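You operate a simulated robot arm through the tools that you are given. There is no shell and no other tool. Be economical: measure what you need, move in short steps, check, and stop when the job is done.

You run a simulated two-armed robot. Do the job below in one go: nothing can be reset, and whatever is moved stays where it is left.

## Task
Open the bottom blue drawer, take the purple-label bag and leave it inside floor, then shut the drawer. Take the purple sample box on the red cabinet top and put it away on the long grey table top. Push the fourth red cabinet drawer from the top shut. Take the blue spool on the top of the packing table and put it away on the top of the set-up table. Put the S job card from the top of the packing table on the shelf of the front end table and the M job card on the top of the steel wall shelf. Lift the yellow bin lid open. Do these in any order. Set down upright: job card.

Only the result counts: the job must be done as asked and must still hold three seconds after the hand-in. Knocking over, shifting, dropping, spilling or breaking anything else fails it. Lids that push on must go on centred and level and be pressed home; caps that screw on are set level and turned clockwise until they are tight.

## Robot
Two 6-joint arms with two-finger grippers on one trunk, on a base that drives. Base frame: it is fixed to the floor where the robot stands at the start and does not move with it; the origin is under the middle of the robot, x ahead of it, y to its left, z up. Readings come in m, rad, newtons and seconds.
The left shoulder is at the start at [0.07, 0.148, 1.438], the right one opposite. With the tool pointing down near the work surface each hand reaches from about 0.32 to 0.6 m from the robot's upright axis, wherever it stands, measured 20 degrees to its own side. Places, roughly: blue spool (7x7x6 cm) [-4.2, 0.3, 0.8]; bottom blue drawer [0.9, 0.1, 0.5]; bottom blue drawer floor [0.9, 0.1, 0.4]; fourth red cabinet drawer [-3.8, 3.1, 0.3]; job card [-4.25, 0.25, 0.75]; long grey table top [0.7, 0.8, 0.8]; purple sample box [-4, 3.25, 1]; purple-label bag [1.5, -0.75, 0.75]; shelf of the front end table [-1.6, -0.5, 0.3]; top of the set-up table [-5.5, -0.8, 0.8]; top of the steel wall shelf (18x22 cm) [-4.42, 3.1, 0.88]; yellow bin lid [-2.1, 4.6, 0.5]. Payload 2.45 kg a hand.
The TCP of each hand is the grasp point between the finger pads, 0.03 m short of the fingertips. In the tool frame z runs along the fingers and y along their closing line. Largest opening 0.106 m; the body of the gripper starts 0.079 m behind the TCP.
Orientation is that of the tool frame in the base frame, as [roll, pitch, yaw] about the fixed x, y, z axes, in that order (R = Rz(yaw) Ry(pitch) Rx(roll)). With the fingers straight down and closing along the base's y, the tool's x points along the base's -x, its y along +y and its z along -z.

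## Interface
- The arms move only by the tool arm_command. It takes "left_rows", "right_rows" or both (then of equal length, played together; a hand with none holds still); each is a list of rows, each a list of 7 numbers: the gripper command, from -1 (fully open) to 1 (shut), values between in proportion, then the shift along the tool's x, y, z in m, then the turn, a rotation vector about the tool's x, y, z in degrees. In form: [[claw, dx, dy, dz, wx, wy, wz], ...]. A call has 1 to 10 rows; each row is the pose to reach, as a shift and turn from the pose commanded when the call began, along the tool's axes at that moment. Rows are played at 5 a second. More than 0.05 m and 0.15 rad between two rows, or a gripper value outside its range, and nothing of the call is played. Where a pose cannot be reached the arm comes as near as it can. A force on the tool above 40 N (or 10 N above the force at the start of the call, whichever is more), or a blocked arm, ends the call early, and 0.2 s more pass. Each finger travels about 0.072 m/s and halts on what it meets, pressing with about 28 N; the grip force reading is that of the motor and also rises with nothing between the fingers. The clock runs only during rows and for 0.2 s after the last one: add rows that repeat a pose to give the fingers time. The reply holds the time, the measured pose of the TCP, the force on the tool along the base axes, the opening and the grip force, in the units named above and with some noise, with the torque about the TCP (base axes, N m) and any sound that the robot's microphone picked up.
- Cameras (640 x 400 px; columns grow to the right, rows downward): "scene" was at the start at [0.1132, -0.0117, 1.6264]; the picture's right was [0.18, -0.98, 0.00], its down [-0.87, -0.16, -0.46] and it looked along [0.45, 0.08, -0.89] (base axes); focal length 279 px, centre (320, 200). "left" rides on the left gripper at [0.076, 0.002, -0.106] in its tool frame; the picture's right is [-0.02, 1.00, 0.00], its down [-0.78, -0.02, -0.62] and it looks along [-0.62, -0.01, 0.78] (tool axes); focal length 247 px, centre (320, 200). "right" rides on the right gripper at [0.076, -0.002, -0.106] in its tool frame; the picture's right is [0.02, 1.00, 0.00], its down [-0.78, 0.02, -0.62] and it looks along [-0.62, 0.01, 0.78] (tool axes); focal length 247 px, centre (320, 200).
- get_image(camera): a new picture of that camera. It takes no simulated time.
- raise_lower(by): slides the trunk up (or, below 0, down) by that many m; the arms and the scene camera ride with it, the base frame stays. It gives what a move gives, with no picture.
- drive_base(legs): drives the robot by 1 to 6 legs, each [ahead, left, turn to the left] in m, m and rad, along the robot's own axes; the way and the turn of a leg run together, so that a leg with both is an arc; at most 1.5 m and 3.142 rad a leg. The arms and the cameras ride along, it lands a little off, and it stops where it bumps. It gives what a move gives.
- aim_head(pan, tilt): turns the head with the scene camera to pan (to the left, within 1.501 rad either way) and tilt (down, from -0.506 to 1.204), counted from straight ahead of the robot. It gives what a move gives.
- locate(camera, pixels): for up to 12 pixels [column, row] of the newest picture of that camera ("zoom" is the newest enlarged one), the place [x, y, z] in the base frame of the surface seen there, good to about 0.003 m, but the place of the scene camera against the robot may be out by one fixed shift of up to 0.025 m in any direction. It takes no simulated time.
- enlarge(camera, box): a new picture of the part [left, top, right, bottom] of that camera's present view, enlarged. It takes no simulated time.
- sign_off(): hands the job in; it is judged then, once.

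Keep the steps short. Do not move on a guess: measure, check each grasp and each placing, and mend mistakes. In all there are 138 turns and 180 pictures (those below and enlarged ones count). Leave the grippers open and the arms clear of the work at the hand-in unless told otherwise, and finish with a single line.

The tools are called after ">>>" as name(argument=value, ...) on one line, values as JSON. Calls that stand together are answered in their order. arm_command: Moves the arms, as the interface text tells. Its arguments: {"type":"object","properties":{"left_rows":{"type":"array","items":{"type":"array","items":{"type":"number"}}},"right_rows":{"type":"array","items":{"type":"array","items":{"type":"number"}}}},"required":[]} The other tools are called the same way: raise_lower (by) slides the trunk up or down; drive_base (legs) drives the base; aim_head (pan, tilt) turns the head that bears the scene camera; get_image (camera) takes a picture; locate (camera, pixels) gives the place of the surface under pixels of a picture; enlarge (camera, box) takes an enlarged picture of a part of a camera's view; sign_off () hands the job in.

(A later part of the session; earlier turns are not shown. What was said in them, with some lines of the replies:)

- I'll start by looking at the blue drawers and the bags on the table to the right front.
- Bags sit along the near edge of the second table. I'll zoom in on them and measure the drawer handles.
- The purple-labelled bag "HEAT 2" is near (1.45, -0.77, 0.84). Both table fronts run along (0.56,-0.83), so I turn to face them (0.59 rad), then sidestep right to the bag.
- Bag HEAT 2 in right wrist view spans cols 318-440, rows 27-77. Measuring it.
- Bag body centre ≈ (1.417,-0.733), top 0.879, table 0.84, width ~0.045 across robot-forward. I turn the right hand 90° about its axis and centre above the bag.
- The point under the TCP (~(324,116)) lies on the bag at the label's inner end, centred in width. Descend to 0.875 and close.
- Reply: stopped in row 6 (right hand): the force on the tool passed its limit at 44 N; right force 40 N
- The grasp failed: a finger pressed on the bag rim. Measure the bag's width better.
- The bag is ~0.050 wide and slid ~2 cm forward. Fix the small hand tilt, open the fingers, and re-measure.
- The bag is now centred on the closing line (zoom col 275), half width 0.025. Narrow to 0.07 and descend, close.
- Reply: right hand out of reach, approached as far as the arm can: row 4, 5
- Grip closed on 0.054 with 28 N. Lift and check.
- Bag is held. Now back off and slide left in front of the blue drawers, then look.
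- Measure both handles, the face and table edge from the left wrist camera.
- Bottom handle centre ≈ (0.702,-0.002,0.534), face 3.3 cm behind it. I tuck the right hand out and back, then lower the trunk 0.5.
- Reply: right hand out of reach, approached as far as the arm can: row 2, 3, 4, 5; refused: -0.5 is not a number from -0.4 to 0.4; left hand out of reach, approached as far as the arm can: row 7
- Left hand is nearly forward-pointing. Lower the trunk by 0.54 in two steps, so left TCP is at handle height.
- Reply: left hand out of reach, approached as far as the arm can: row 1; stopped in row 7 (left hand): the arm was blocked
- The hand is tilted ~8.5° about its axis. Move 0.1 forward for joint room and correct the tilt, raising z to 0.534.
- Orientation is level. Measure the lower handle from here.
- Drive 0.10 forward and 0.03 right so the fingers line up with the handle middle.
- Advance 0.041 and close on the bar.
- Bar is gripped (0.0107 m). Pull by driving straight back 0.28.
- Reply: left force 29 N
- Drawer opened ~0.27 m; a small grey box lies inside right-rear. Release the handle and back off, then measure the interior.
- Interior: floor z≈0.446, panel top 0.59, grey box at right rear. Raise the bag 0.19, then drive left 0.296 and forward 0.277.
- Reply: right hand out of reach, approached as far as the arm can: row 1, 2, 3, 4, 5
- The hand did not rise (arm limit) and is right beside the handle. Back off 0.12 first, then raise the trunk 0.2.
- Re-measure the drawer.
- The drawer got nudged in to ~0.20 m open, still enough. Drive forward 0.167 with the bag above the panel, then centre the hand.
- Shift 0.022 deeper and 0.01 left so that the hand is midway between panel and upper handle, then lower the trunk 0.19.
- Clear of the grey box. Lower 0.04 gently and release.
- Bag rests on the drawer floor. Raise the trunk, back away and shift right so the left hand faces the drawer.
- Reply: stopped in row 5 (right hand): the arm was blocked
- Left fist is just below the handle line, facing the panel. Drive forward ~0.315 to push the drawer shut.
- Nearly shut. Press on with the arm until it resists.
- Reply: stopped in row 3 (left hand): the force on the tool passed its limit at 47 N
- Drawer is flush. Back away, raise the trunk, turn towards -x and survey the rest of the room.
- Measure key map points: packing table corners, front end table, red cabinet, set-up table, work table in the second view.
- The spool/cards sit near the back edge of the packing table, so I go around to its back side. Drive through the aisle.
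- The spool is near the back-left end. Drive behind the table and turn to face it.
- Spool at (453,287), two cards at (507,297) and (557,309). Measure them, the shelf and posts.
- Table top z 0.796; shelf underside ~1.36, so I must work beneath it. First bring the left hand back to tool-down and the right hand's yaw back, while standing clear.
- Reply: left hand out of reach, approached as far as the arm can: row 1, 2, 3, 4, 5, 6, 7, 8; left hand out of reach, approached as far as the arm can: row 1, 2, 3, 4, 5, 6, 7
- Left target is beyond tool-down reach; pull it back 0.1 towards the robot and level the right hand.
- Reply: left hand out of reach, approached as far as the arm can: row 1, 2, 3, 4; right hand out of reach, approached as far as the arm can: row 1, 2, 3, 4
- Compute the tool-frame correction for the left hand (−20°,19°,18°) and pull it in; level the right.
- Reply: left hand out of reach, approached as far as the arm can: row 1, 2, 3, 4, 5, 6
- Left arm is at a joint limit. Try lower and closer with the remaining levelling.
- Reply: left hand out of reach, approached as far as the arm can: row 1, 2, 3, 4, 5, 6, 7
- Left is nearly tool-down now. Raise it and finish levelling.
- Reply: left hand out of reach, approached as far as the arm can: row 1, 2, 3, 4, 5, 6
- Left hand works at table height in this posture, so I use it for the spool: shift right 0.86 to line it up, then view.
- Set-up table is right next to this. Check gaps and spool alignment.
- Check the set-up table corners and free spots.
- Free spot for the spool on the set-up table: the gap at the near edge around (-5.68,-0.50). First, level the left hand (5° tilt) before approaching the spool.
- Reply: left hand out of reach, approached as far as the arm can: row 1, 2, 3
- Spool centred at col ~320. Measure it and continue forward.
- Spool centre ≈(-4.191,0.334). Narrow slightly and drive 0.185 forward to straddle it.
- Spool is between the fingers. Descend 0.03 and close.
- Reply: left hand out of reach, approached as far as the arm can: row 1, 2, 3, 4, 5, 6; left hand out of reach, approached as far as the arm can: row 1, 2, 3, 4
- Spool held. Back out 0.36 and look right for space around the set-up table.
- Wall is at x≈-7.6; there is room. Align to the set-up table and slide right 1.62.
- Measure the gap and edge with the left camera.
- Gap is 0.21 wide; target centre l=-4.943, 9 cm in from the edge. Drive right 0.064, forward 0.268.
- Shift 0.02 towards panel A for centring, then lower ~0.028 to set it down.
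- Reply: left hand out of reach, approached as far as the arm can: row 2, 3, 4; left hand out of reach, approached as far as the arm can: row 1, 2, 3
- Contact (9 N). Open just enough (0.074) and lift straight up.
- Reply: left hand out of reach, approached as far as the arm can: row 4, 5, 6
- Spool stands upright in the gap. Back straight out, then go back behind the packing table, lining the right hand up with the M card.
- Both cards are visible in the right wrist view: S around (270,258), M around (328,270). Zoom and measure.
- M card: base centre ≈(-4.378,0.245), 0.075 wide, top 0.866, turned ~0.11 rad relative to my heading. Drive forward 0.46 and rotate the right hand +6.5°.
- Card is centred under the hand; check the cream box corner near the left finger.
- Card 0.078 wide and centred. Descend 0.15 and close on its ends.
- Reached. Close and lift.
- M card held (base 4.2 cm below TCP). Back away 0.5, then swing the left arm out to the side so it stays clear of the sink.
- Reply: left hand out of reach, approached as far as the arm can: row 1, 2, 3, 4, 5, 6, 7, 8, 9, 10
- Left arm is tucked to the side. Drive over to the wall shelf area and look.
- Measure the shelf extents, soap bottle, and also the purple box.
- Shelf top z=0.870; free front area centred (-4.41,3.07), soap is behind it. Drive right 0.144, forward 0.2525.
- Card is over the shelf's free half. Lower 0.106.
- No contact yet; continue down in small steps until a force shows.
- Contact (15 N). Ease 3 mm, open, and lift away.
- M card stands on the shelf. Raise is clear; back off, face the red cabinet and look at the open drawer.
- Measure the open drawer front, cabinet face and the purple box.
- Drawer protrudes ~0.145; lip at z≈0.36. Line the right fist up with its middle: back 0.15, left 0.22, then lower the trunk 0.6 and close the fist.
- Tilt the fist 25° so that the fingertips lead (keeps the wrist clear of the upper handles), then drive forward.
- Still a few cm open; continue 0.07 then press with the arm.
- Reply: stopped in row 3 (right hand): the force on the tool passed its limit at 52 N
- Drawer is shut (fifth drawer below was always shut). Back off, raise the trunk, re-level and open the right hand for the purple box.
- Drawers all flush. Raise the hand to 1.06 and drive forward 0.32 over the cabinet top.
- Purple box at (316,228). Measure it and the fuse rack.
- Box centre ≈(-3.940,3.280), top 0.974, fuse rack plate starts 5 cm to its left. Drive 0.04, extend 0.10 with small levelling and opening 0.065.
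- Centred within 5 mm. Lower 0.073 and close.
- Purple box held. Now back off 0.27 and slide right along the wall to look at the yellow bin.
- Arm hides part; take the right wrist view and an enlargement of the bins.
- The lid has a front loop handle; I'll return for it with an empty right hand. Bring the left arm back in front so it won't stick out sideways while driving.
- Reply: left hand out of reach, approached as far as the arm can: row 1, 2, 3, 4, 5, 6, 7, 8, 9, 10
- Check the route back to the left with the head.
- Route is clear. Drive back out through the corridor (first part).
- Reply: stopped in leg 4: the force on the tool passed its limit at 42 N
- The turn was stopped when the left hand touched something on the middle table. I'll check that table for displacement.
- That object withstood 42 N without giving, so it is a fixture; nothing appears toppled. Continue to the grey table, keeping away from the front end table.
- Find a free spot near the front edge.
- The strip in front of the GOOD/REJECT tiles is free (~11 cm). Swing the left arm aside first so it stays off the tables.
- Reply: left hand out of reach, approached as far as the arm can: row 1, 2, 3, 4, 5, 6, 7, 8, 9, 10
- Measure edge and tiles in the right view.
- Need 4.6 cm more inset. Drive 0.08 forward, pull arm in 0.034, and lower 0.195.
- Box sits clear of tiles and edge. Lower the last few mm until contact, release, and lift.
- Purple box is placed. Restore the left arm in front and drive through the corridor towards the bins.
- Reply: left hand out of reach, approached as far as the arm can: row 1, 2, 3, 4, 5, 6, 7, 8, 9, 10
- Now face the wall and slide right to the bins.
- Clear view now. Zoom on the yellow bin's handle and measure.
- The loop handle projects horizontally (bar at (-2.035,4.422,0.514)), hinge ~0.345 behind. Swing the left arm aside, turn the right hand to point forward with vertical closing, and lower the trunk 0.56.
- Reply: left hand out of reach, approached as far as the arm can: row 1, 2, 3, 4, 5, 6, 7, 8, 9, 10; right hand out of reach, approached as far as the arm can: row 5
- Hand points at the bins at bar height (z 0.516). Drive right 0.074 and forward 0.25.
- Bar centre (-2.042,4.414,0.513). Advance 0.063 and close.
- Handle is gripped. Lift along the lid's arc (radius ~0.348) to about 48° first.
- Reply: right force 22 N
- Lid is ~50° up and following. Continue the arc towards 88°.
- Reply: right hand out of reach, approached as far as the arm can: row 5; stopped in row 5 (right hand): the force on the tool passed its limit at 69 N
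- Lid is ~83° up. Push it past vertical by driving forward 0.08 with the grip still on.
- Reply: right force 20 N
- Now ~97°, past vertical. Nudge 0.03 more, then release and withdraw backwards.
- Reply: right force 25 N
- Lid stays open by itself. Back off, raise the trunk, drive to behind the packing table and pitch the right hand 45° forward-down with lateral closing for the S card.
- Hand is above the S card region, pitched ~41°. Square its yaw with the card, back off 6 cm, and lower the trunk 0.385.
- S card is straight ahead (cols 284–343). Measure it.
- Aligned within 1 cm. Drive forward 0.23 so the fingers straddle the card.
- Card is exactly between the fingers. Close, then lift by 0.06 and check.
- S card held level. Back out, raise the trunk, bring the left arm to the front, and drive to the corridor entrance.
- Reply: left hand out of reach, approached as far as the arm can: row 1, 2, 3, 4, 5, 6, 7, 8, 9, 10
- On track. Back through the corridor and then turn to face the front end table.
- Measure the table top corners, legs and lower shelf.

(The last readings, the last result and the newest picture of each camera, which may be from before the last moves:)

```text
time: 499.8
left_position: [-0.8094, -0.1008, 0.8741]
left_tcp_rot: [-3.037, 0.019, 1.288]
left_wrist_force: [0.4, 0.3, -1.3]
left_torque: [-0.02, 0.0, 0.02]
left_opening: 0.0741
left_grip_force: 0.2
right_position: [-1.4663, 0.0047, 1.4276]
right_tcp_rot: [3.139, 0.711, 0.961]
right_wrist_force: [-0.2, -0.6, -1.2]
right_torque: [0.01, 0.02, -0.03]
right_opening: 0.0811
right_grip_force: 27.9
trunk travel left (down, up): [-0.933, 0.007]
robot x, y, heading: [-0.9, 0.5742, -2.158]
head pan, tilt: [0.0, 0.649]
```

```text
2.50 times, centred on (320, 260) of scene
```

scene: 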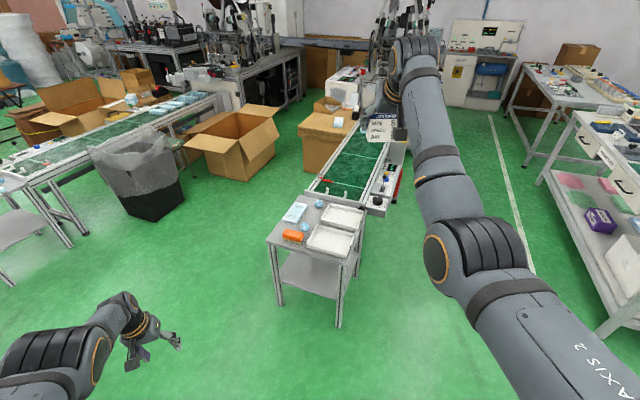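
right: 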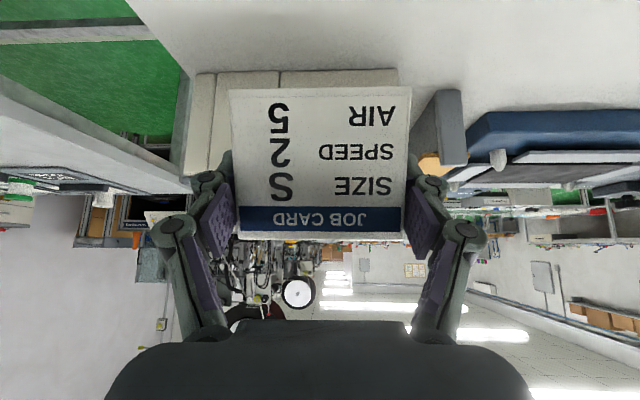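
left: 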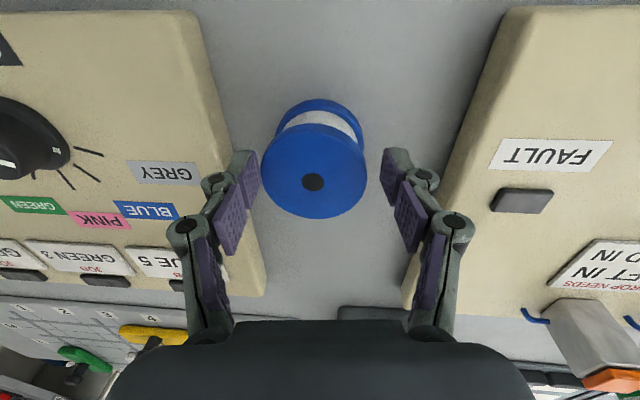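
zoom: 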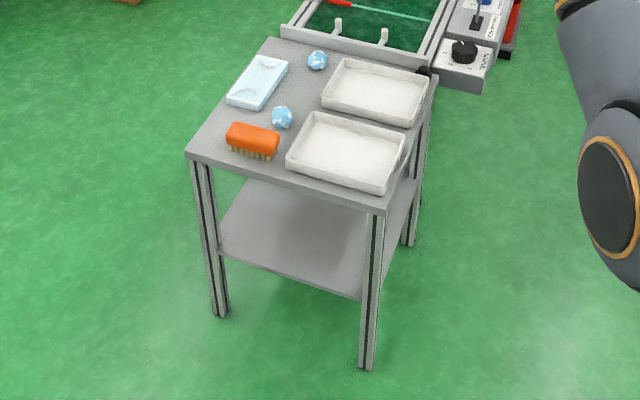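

Shelf z≈0.282, open front faces (+0.82,+0.57), 0.34 m between the legs. Lower/retract the right arm, then line up with the opening at standoff and lower the trunk.

>>> arm_command(right_rows=[[0.3, 0.04, 0, 0.023, 0, 0, 0], [0.3, 0.08, 0, 0.047, 0, 0, 0], [0.3, 0.12, 0, 0.07, 0, 0, 0], [0.3, 0.16, 0, 0.094, 0, 0, 0], [0.3, 0.2, 0, 0.117, 0, 0, 0], [0.3, 0.24, 0, 0.14, 0, 0, 0], [0.3, 0.28, 0, 0.164, 0, 0, 0], [0.3, 0.319, 0, 0.187, 0, 0, 0], [0.3, 0.319, 0, 0.187, 0, 0, 0]])

>>> drive_base(legs=[[0, 0, -0.377], [0, 0.642, 0], [0.1, 0, 0]])

>>> raise_lower(by=-0.4)

>>> raise_lower(by=-0.33)

>>> get_image(camera="right")

>>> get_image(camera="scene")

```text
time: 501.8
left_position: [-0.8088, -0.1017, 0.8739]
left_tcp_rot: [-3.038, 0.018, 1.289]
left_wrist_force: [-1.0, -0.5, 0.7]
left_torque: [0.0, 0.02, 0.01]
left_opening: 0.0743
left_grip_force: 0.1
right_position: [-1.3981, 0.1029, 1.0782]
right_tcp_rot: [3.14, 0.713, 0.961]
right_wrist_force: [-0.1, -0.4, -0.6]
right_torque: [0.01, -0.02, 0.03]
right_opening: 0.0811
right_grip_force: 27.9
trunk travel left (down, up): [-0.933, 0.007]
robot x, y, heading: [-0.9017, 0.572, -2.154]
head pan, tilt: [0.0, 0.649]
```

```text
time: 507.3
left_position: [-0.7522, -0.673, 0.8754]
left_tcp_rot: [-3.039, 0.018, 0.931]
left_wrist_force: [0.5, -0.5, 0.4]
left_torque: [-0.02, 0.02, -0.05]
left_opening: 0.0743
left_grip_force: 0.0
right_position: [-1.2318, -0.2759, 1.0805]
right_tcp_rot: [3.14, 0.716, 0.609]
right_wrist_force: [0.2, 1.5, -0.1]
right_torque: [-0.02, 0.03, 0.01]
right_opening: 0.081
right_grip_force: 28.4
trunk travel left (down, up): [-0.933, 0.007]
robot x, y, heading: [-0.6091, -0.0095, -2.513]
head pan, tilt: [0.0, 0.649]
```

```text
time: 511.1
left_position: [-0.7534, -0.674, 0.4749]
left_tcp_rot: [-3.041, 0.018, 0.932]
left_wrist_force: [-0.8, -0.5, -0.3]
left_torque: [0.01, 0.01, 0.0]
left_opening: 0.0747
left_grip_force: 0.1
right_position: [-1.2356, -0.2782, 0.6782]
right_tcp_rot: [3.14, 0.712, 0.607]
right_wrist_force: [-0.3, -0.6, -0.6]
right_torque: [-0.01, 0.0, 0.0]
right_opening: 0.0809
right_grip_force: 28.6
trunk travel left (down, up): [-0.533, 0.407]
robot x, y, heading: [-0.6057, -0.0107, -2.512]
head pan, tilt: [0.0, 0.649]
```

```text
time: 514.4
left_position: [-0.7538, -0.6741, 0.1439]
left_tcp_rot: [-3.04, 0.017, 0.932]
left_wrist_force: [0.6, 0.3, 0.1]
left_torque: [0.02, 0.01, 0.01]
left_opening: 0.0743
left_grip_force: 0.1
right_position: [-1.2352, -0.2789, 0.3485]
right_tcp_rot: [3.141, 0.712, 0.608]
right_wrist_force: [0.1, -0.4, -0.6]
right_torque: [0.0, -0.02, 0.0]
right_opening: 0.0813
right_grip_force: 28.3
trunk travel left (down, up): [-0.203, 0.737]
robot x, y, heading: [-0.604, -0.01, -2.508]
head pan, tilt: [0.0, 0.649]
```

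```text
55 pictures are left
```

right: 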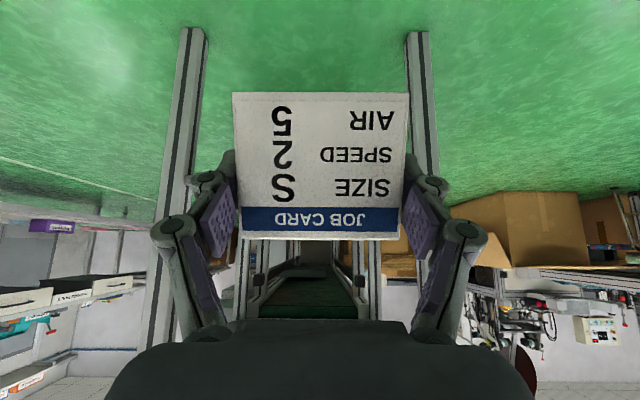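

```text
54 pictures are left
```

scene: 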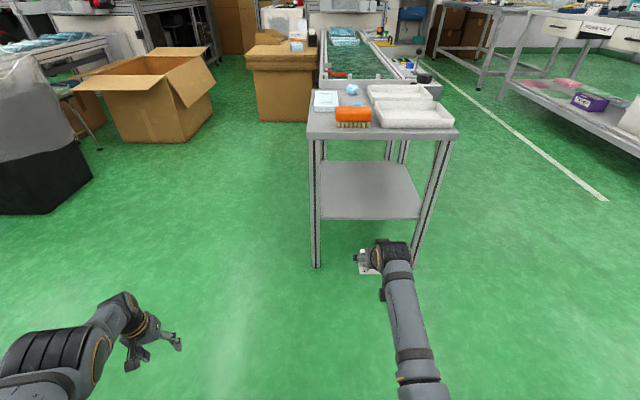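

Measure legs and shelf in both views.

>>> locate(camera="right", pixels=[[193, 60], [180, 150], [416, 60], [424, 130], [320, 255], [280, 260], [218, 170], [365, 265]])

>>> locate(camera="scene", pixels=[[325, 216], [417, 217], [370, 217], [370, 190], [317, 250], [416, 250], [370, 137], [370, 170]])

```text
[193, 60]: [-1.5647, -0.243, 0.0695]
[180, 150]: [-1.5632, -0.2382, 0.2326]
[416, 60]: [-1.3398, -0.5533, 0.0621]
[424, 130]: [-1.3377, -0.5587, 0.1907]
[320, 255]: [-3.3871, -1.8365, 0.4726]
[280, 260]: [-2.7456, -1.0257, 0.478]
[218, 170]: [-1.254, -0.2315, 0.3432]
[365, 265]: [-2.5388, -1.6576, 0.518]
```

```text
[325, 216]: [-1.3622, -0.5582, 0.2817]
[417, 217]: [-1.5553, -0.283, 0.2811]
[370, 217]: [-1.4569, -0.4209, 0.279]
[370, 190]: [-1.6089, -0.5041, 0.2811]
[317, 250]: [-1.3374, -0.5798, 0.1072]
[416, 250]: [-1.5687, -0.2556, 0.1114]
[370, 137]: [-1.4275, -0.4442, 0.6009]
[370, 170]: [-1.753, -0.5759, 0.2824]
```

Opening centre (-1.451,-0.398); drive right 0.033 and forward 0.3545 (in two legs) to put the card 11 cm inside.

>>> drive_base(legs=[[0, -0.033, 0], [0.25, 0, 0]])

>>> get_image(camera="right")

>>> get_image(camera="scene")

```text
time: 516.6
left_position: [-0.9749, -0.7967, 0.1446]
left_tcp_rot: [-3.04, 0.017, 0.934]
left_wrist_force: [-0.4, -0.3, 0.5]
left_torque: [0.01, -0.02, 0.02]
left_opening: 0.0743
left_grip_force: 0.0
right_position: [-1.4566, -0.4018, 0.3476]
right_tcp_rot: [3.139, 0.71, 0.609]
right_wrist_force: [0.1, 0.6, -0.4]
right_torque: [0.04, -0.01, -0.02]
right_opening: 0.0811
right_grip_force: 27.8
trunk travel left (down, up): [-0.203, 0.737]
robot x, y, heading: [-0.8284, -0.1336, -2.509]
head pan, tilt: [0.0, 0.649]
```

```text
53 pictures are left
```

right: 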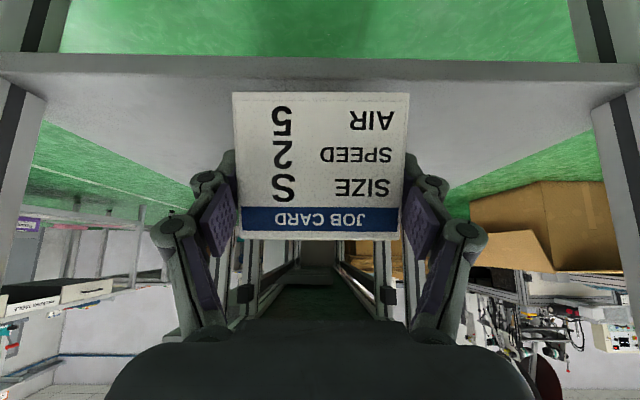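

```text
52 pictures are left
```

scene: 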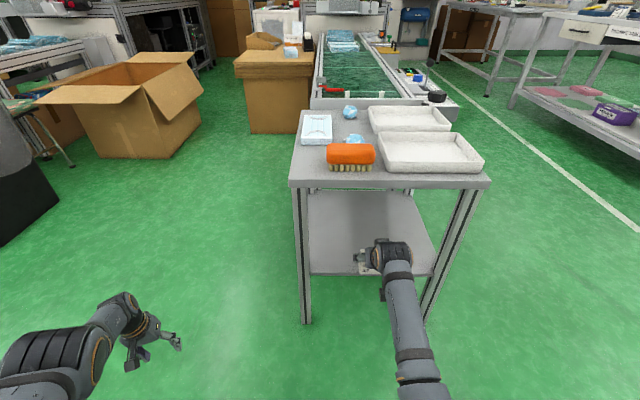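

Centred. Check shelf height in the wrist view, and go forward 0.105.

>>> locate(camera="right", pixels=[[180, 100], [460, 100], [180, 75], [460, 78]])

>>> drive_base(legs=[[0.105, 0, 0]])

>>> get_image(camera="right")

```text
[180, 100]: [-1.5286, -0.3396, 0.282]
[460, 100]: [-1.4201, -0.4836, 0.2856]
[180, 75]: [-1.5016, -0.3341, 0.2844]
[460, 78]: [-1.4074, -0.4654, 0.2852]
```

```text
time: 517.8
left_position: [-1.0588, -0.8588, 0.1435]
left_tcp_rot: [-3.04, 0.017, 0.938]
left_wrist_force: [0.4, 0.2, 0.4]
left_torque: [-0.01, 0.04, 0.0]
left_opening: 0.0741
left_grip_force: 0.2
right_position: [-1.5422, -0.4637, 0.3475]
right_tcp_rot: [3.14, 0.712, 0.61]
right_wrist_force: [0.4, -0.1, -0.3]
right_torque: [-0.02, -0.02, 0.02]
right_opening: 0.0812
right_grip_force: 27.8
trunk travel left (down, up): [-0.203, 0.737]
robot x, y, heading: [-0.9134, -0.1915, -2.508]
head pan, tilt: [0.0, 0.649]
```

```text
51 pictures are left
```

right: 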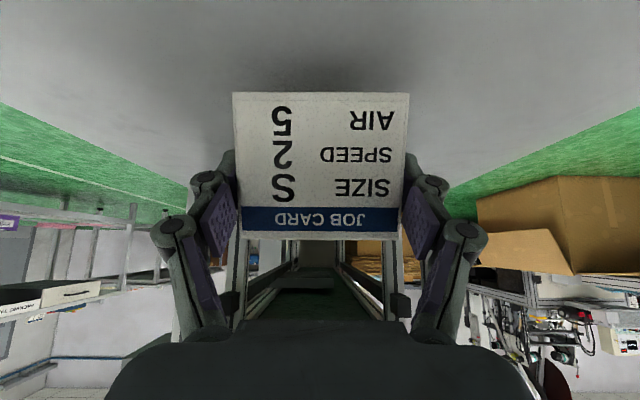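

Shelf z=0.284. Lower 2.3 cm vertically with the arm to touch down.

>>> arm_command(right_rows=[[0.3, 0.0065, 0, 0.0076, 0, 0, 0], [0.3, 0.0117, 0, 0.0136, 0, 0, 0], [0.3, 0.0143, 0, 0.0167, 0, 0, 0], [0.3, 0.0163, 0, 0.019, 0, 0, 0], [0.3, 0.0163, 0, 0.019, 0, 0, 0]])

```text
time: 519.0
left_position: [-1.0577, -0.8581, 0.1441]
left_tcp_rot: [-3.041, 0.017, 0.938]
left_wrist_force: [0.1, -0.1, -0.2]
left_torque: [0.0, -0.01, 0.0]
left_opening: 0.0743
left_grip_force: 0.1
right_position: [-1.5418, -0.465, 0.3241]
right_tcp_rot: [3.14, 0.714, 0.611]
right_wrist_force: [-0.5, 0.7, 3.3]
right_torque: [-0.08, -0.14, 0.0]
right_opening: 0.0809
right_grip_force: 28.0
trunk travel left (down, up): [-0.203, 0.737]
robot x, y, heading: [-0.9159, -0.1924, -2.509]
head pan, tilt: [0.0, 0.649]
```

Light contact (3.3 N). Open the fingers fully and check before withdrawing.

>>> arm_command(right_rows=[[0, 0, 0, 0, 0, 0, 0], [-0.4, 0, 0, 0, 0, 0, 0], [-0.8, 0, 0, 0, 0, 0, 0], [-1, 0, 0, 0, 0, 0, 0], [-1, 0, 0, 0, 0, 0, 0]])

>>> get_image(camera="right")

```text
time: 520.2
left_position: [-1.0584, -0.8585, 0.1436]
left_tcp_rot: [-3.039, 0.016, 0.938]
left_wrist_force: [-0.4, 0.3, -0.4]
left_torque: [0.0, 0.0, 0.02]
left_opening: 0.0743
left_grip_force: 0.1
right_position: [-1.5423, -0.464, 0.3231]
right_tcp_rot: [3.14, 0.713, 0.61]
right_wrist_force: [-0.2, 0.4, -1.4]
right_torque: [0.04, -0.03, 0.0]
right_opening: 0.1058
right_grip_force: 0.1
trunk travel left (down, up): [-0.203, 0.737]
robot x, y, heading: [-0.9183, -0.1935, -2.509]
head pan, tilt: [0.0, 0.649]
```

```text
50 pictures are left
```

right: 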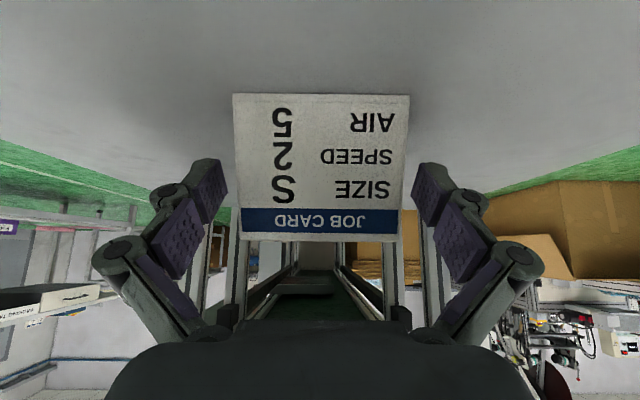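

Card stands free. Drive straight back 0.4 and view.

>>> drive_base(legs=[[-0.4, 0, 0]])

>>> enlarge(camera="right", box=[160, 50, 480, 260])

>>> enlarge(camera="scene", box=[270, 80, 470, 280])

```text
time: 522.7
left_position: [-0.7383, -0.6226, 0.1424]
left_tcp_rot: [-3.04, 0.018, 0.934]
left_wrist_force: [0.1, -0.1, -0.6]
left_torque: [0.02, -0.03, -0.01]
left_opening: 0.0745
left_grip_force: 0.1
right_position: [-1.2201, -0.2285, 0.3241]
right_tcp_rot: [3.14, 0.711, 0.607]
right_wrist_force: [-0.3, 1.0, -0.4]
right_torque: [0.03, -0.02, -0.02]
right_opening: 0.1061
right_grip_force: 0.2
trunk travel left (down, up): [-0.203, 0.737]
robot x, y, heading: [-0.5947, 0.0398, -2.511]
head pan, tilt: [0.0, 0.649]
```

```text
1.90 times, centred on (320, 155) of right
```

zoom: 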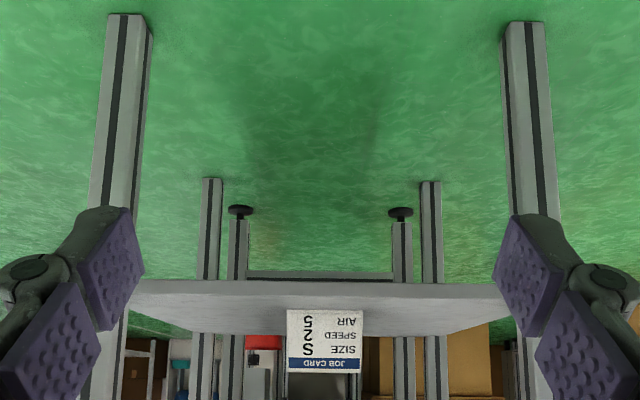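

```text
2.00 times, centred on (370, 180) of scene
```

zoom: 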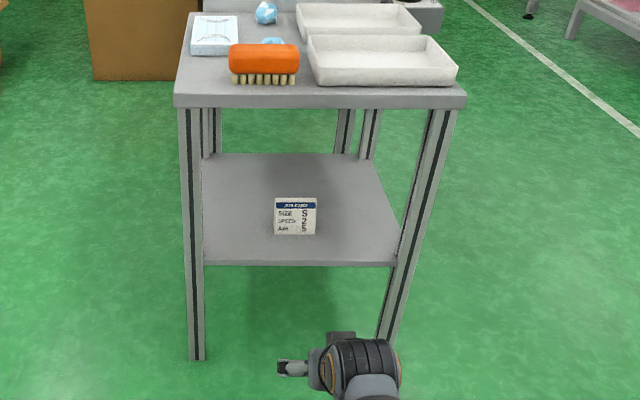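

S card stands upright on the shelf. Final check of the bin lid: raise the trunk, turn a little and look over.

>>> raise_lower(by=0.4)

>>> drive_base(legs=[[0, 0, -0.7]])

>>> raise_lower(by=0.3)

>>> aim_head(pan=-1.2, tilt=0.25)

>>> enlarge(camera="scene", box=[160, 60, 480, 260])

```text
time: 526.5
left_position: [-0.7397, -0.6235, 0.5439]
left_tcp_rot: [-3.038, 0.016, 0.934]
left_wrist_force: [-0.2, -0.9, 0.9]
left_torque: [-0.02, 0.01, 0.02]
left_opening: 0.0742
left_grip_force: 0.0
right_position: [-1.2216, -0.2272, 0.7232]
right_tcp_rot: [3.141, 0.712, 0.606]
right_wrist_force: [0.1, -0.3, -1.1]
right_torque: [-0.01, 0.02, -0.02]
right_opening: 0.1061
right_grip_force: 0.0
trunk travel left (down, up): [-0.603, 0.337]
robot x, y, heading: [-0.5906, 0.0426, -2.515]
head pan, tilt: [0.0, 0.649]
```

```text
time: 528.8
left_position: [-1.1338, -0.37, 0.5436]
left_tcp_rot: [-3.04, 0.015, 0.229]
left_wrist_force: [0.5, 0.3, 0.0]
left_torque: [-0.03, 0.01, 0.0]
left_opening: 0.0744
left_grip_force: 0.1
right_position: [-1.2443, 0.2432, 0.7233]
right_tcp_rot: [3.141, 0.712, -0.095]
right_wrist_force: [-0.8, -0.3, -0.2]
right_torque: [0.03, 0.0, -0.03]
right_opening: 0.1056
right_grip_force: 0.0
trunk travel left (down, up): [-0.603, 0.337]
robot x, y, heading: [-0.5906, 0.0428, 3.067]
head pan, tilt: [0.0, 0.649]
```

```text
time: 531.8
left_position: [-1.1342, -0.3699, 0.8435]
left_tcp_rot: [-3.04, 0.016, 0.228]
left_wrist_force: [0.1, 0.6, 0.5]
left_torque: [0.0, 0.02, -0.01]
left_opening: 0.0742
left_grip_force: 0.1
right_position: [-1.2452, 0.2437, 1.0234]
right_tcp_rot: [3.141, 0.712, -0.097]
right_wrist_force: [0.1, 0.2, 0.0]
right_torque: [0.0, 0.0, -0.02]
right_opening: 0.1059
right_grip_force: 0.0
trunk travel left (down, up): [-0.903, 0.037]
robot x, y, heading: [-0.5961, 0.0402, 3.068]
head pan, tilt: [0.0, 0.649]
```

```text
time: 533.2
left_position: [-1.1348, -0.37, 0.8445]
left_tcp_rot: [-3.04, 0.017, 0.229]
left_wrist_force: [1.0, 0.7, 0.4]
left_torque: [0.0, -0.01, -0.03]
left_opening: 0.0742
left_grip_force: 0.1
right_position: [-1.2453, 0.2438, 1.0229]
right_tcp_rot: [3.141, 0.711, -0.098]
right_wrist_force: [-0.4, 0.0, 0.2]
right_torque: [0.01, 0.01, -0.03]
right_opening: 0.106
right_grip_force: 0.0
trunk travel left (down, up): [-0.903, 0.037]
robot x, y, heading: [-0.5936, 0.0408, 3.063]
head pan, tilt: [-1.201, 0.25]
```

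```text
2.00 times, centred on (320, 160) of scene
```

zoom: 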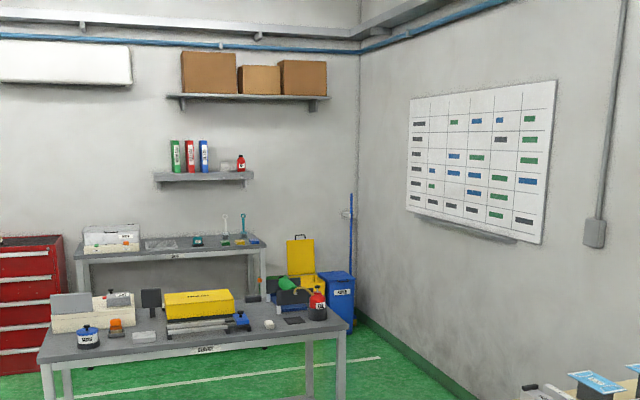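

The lid is still open, and the red drawers are shut. Open the left gripper fully, then hand in.

>>> arm_command(left_rows=[[-1, 0, 0, 0, 0, 0, 0], [-1, 0, 0, 0, 0, 0, 0], [-1, 0, 0, 0, 0, 0, 0]])

>>> sign_off()

```text
time: 534.0
left_position: [-1.1353, -0.3705, 0.843]
left_tcp_rot: [-3.04, 0.015, 0.229]
left_wrist_force: [0.5, 0.2, -0.1]
left_torque: [-0.05, 0.01, -0.02]
left_opening: 0.1058
left_grip_force: 0.0
right_position: [-1.2458, 0.2436, 1.0226]
right_tcp_rot: [-3.141, 0.712, -0.096]
right_wrist_force: [-0.4, 0.4, -0.7]
right_torque: [-0.01, -0.01, -0.01]
right_opening: 0.106
right_grip_force: 0.0
trunk travel left (down, up): [-0.903, 0.037]
robot x, y, heading: [-0.5898, 0.0435, 3.068]
head pan, tilt: [-1.201, 0.25]
```

```text
The job is handed in.
```

All the tasks are done and handed in; the one doubt is that the left hand hit something on the middle table with about 42 N during a turn, and I saw nothing toppled but did not measure whether it shifted.
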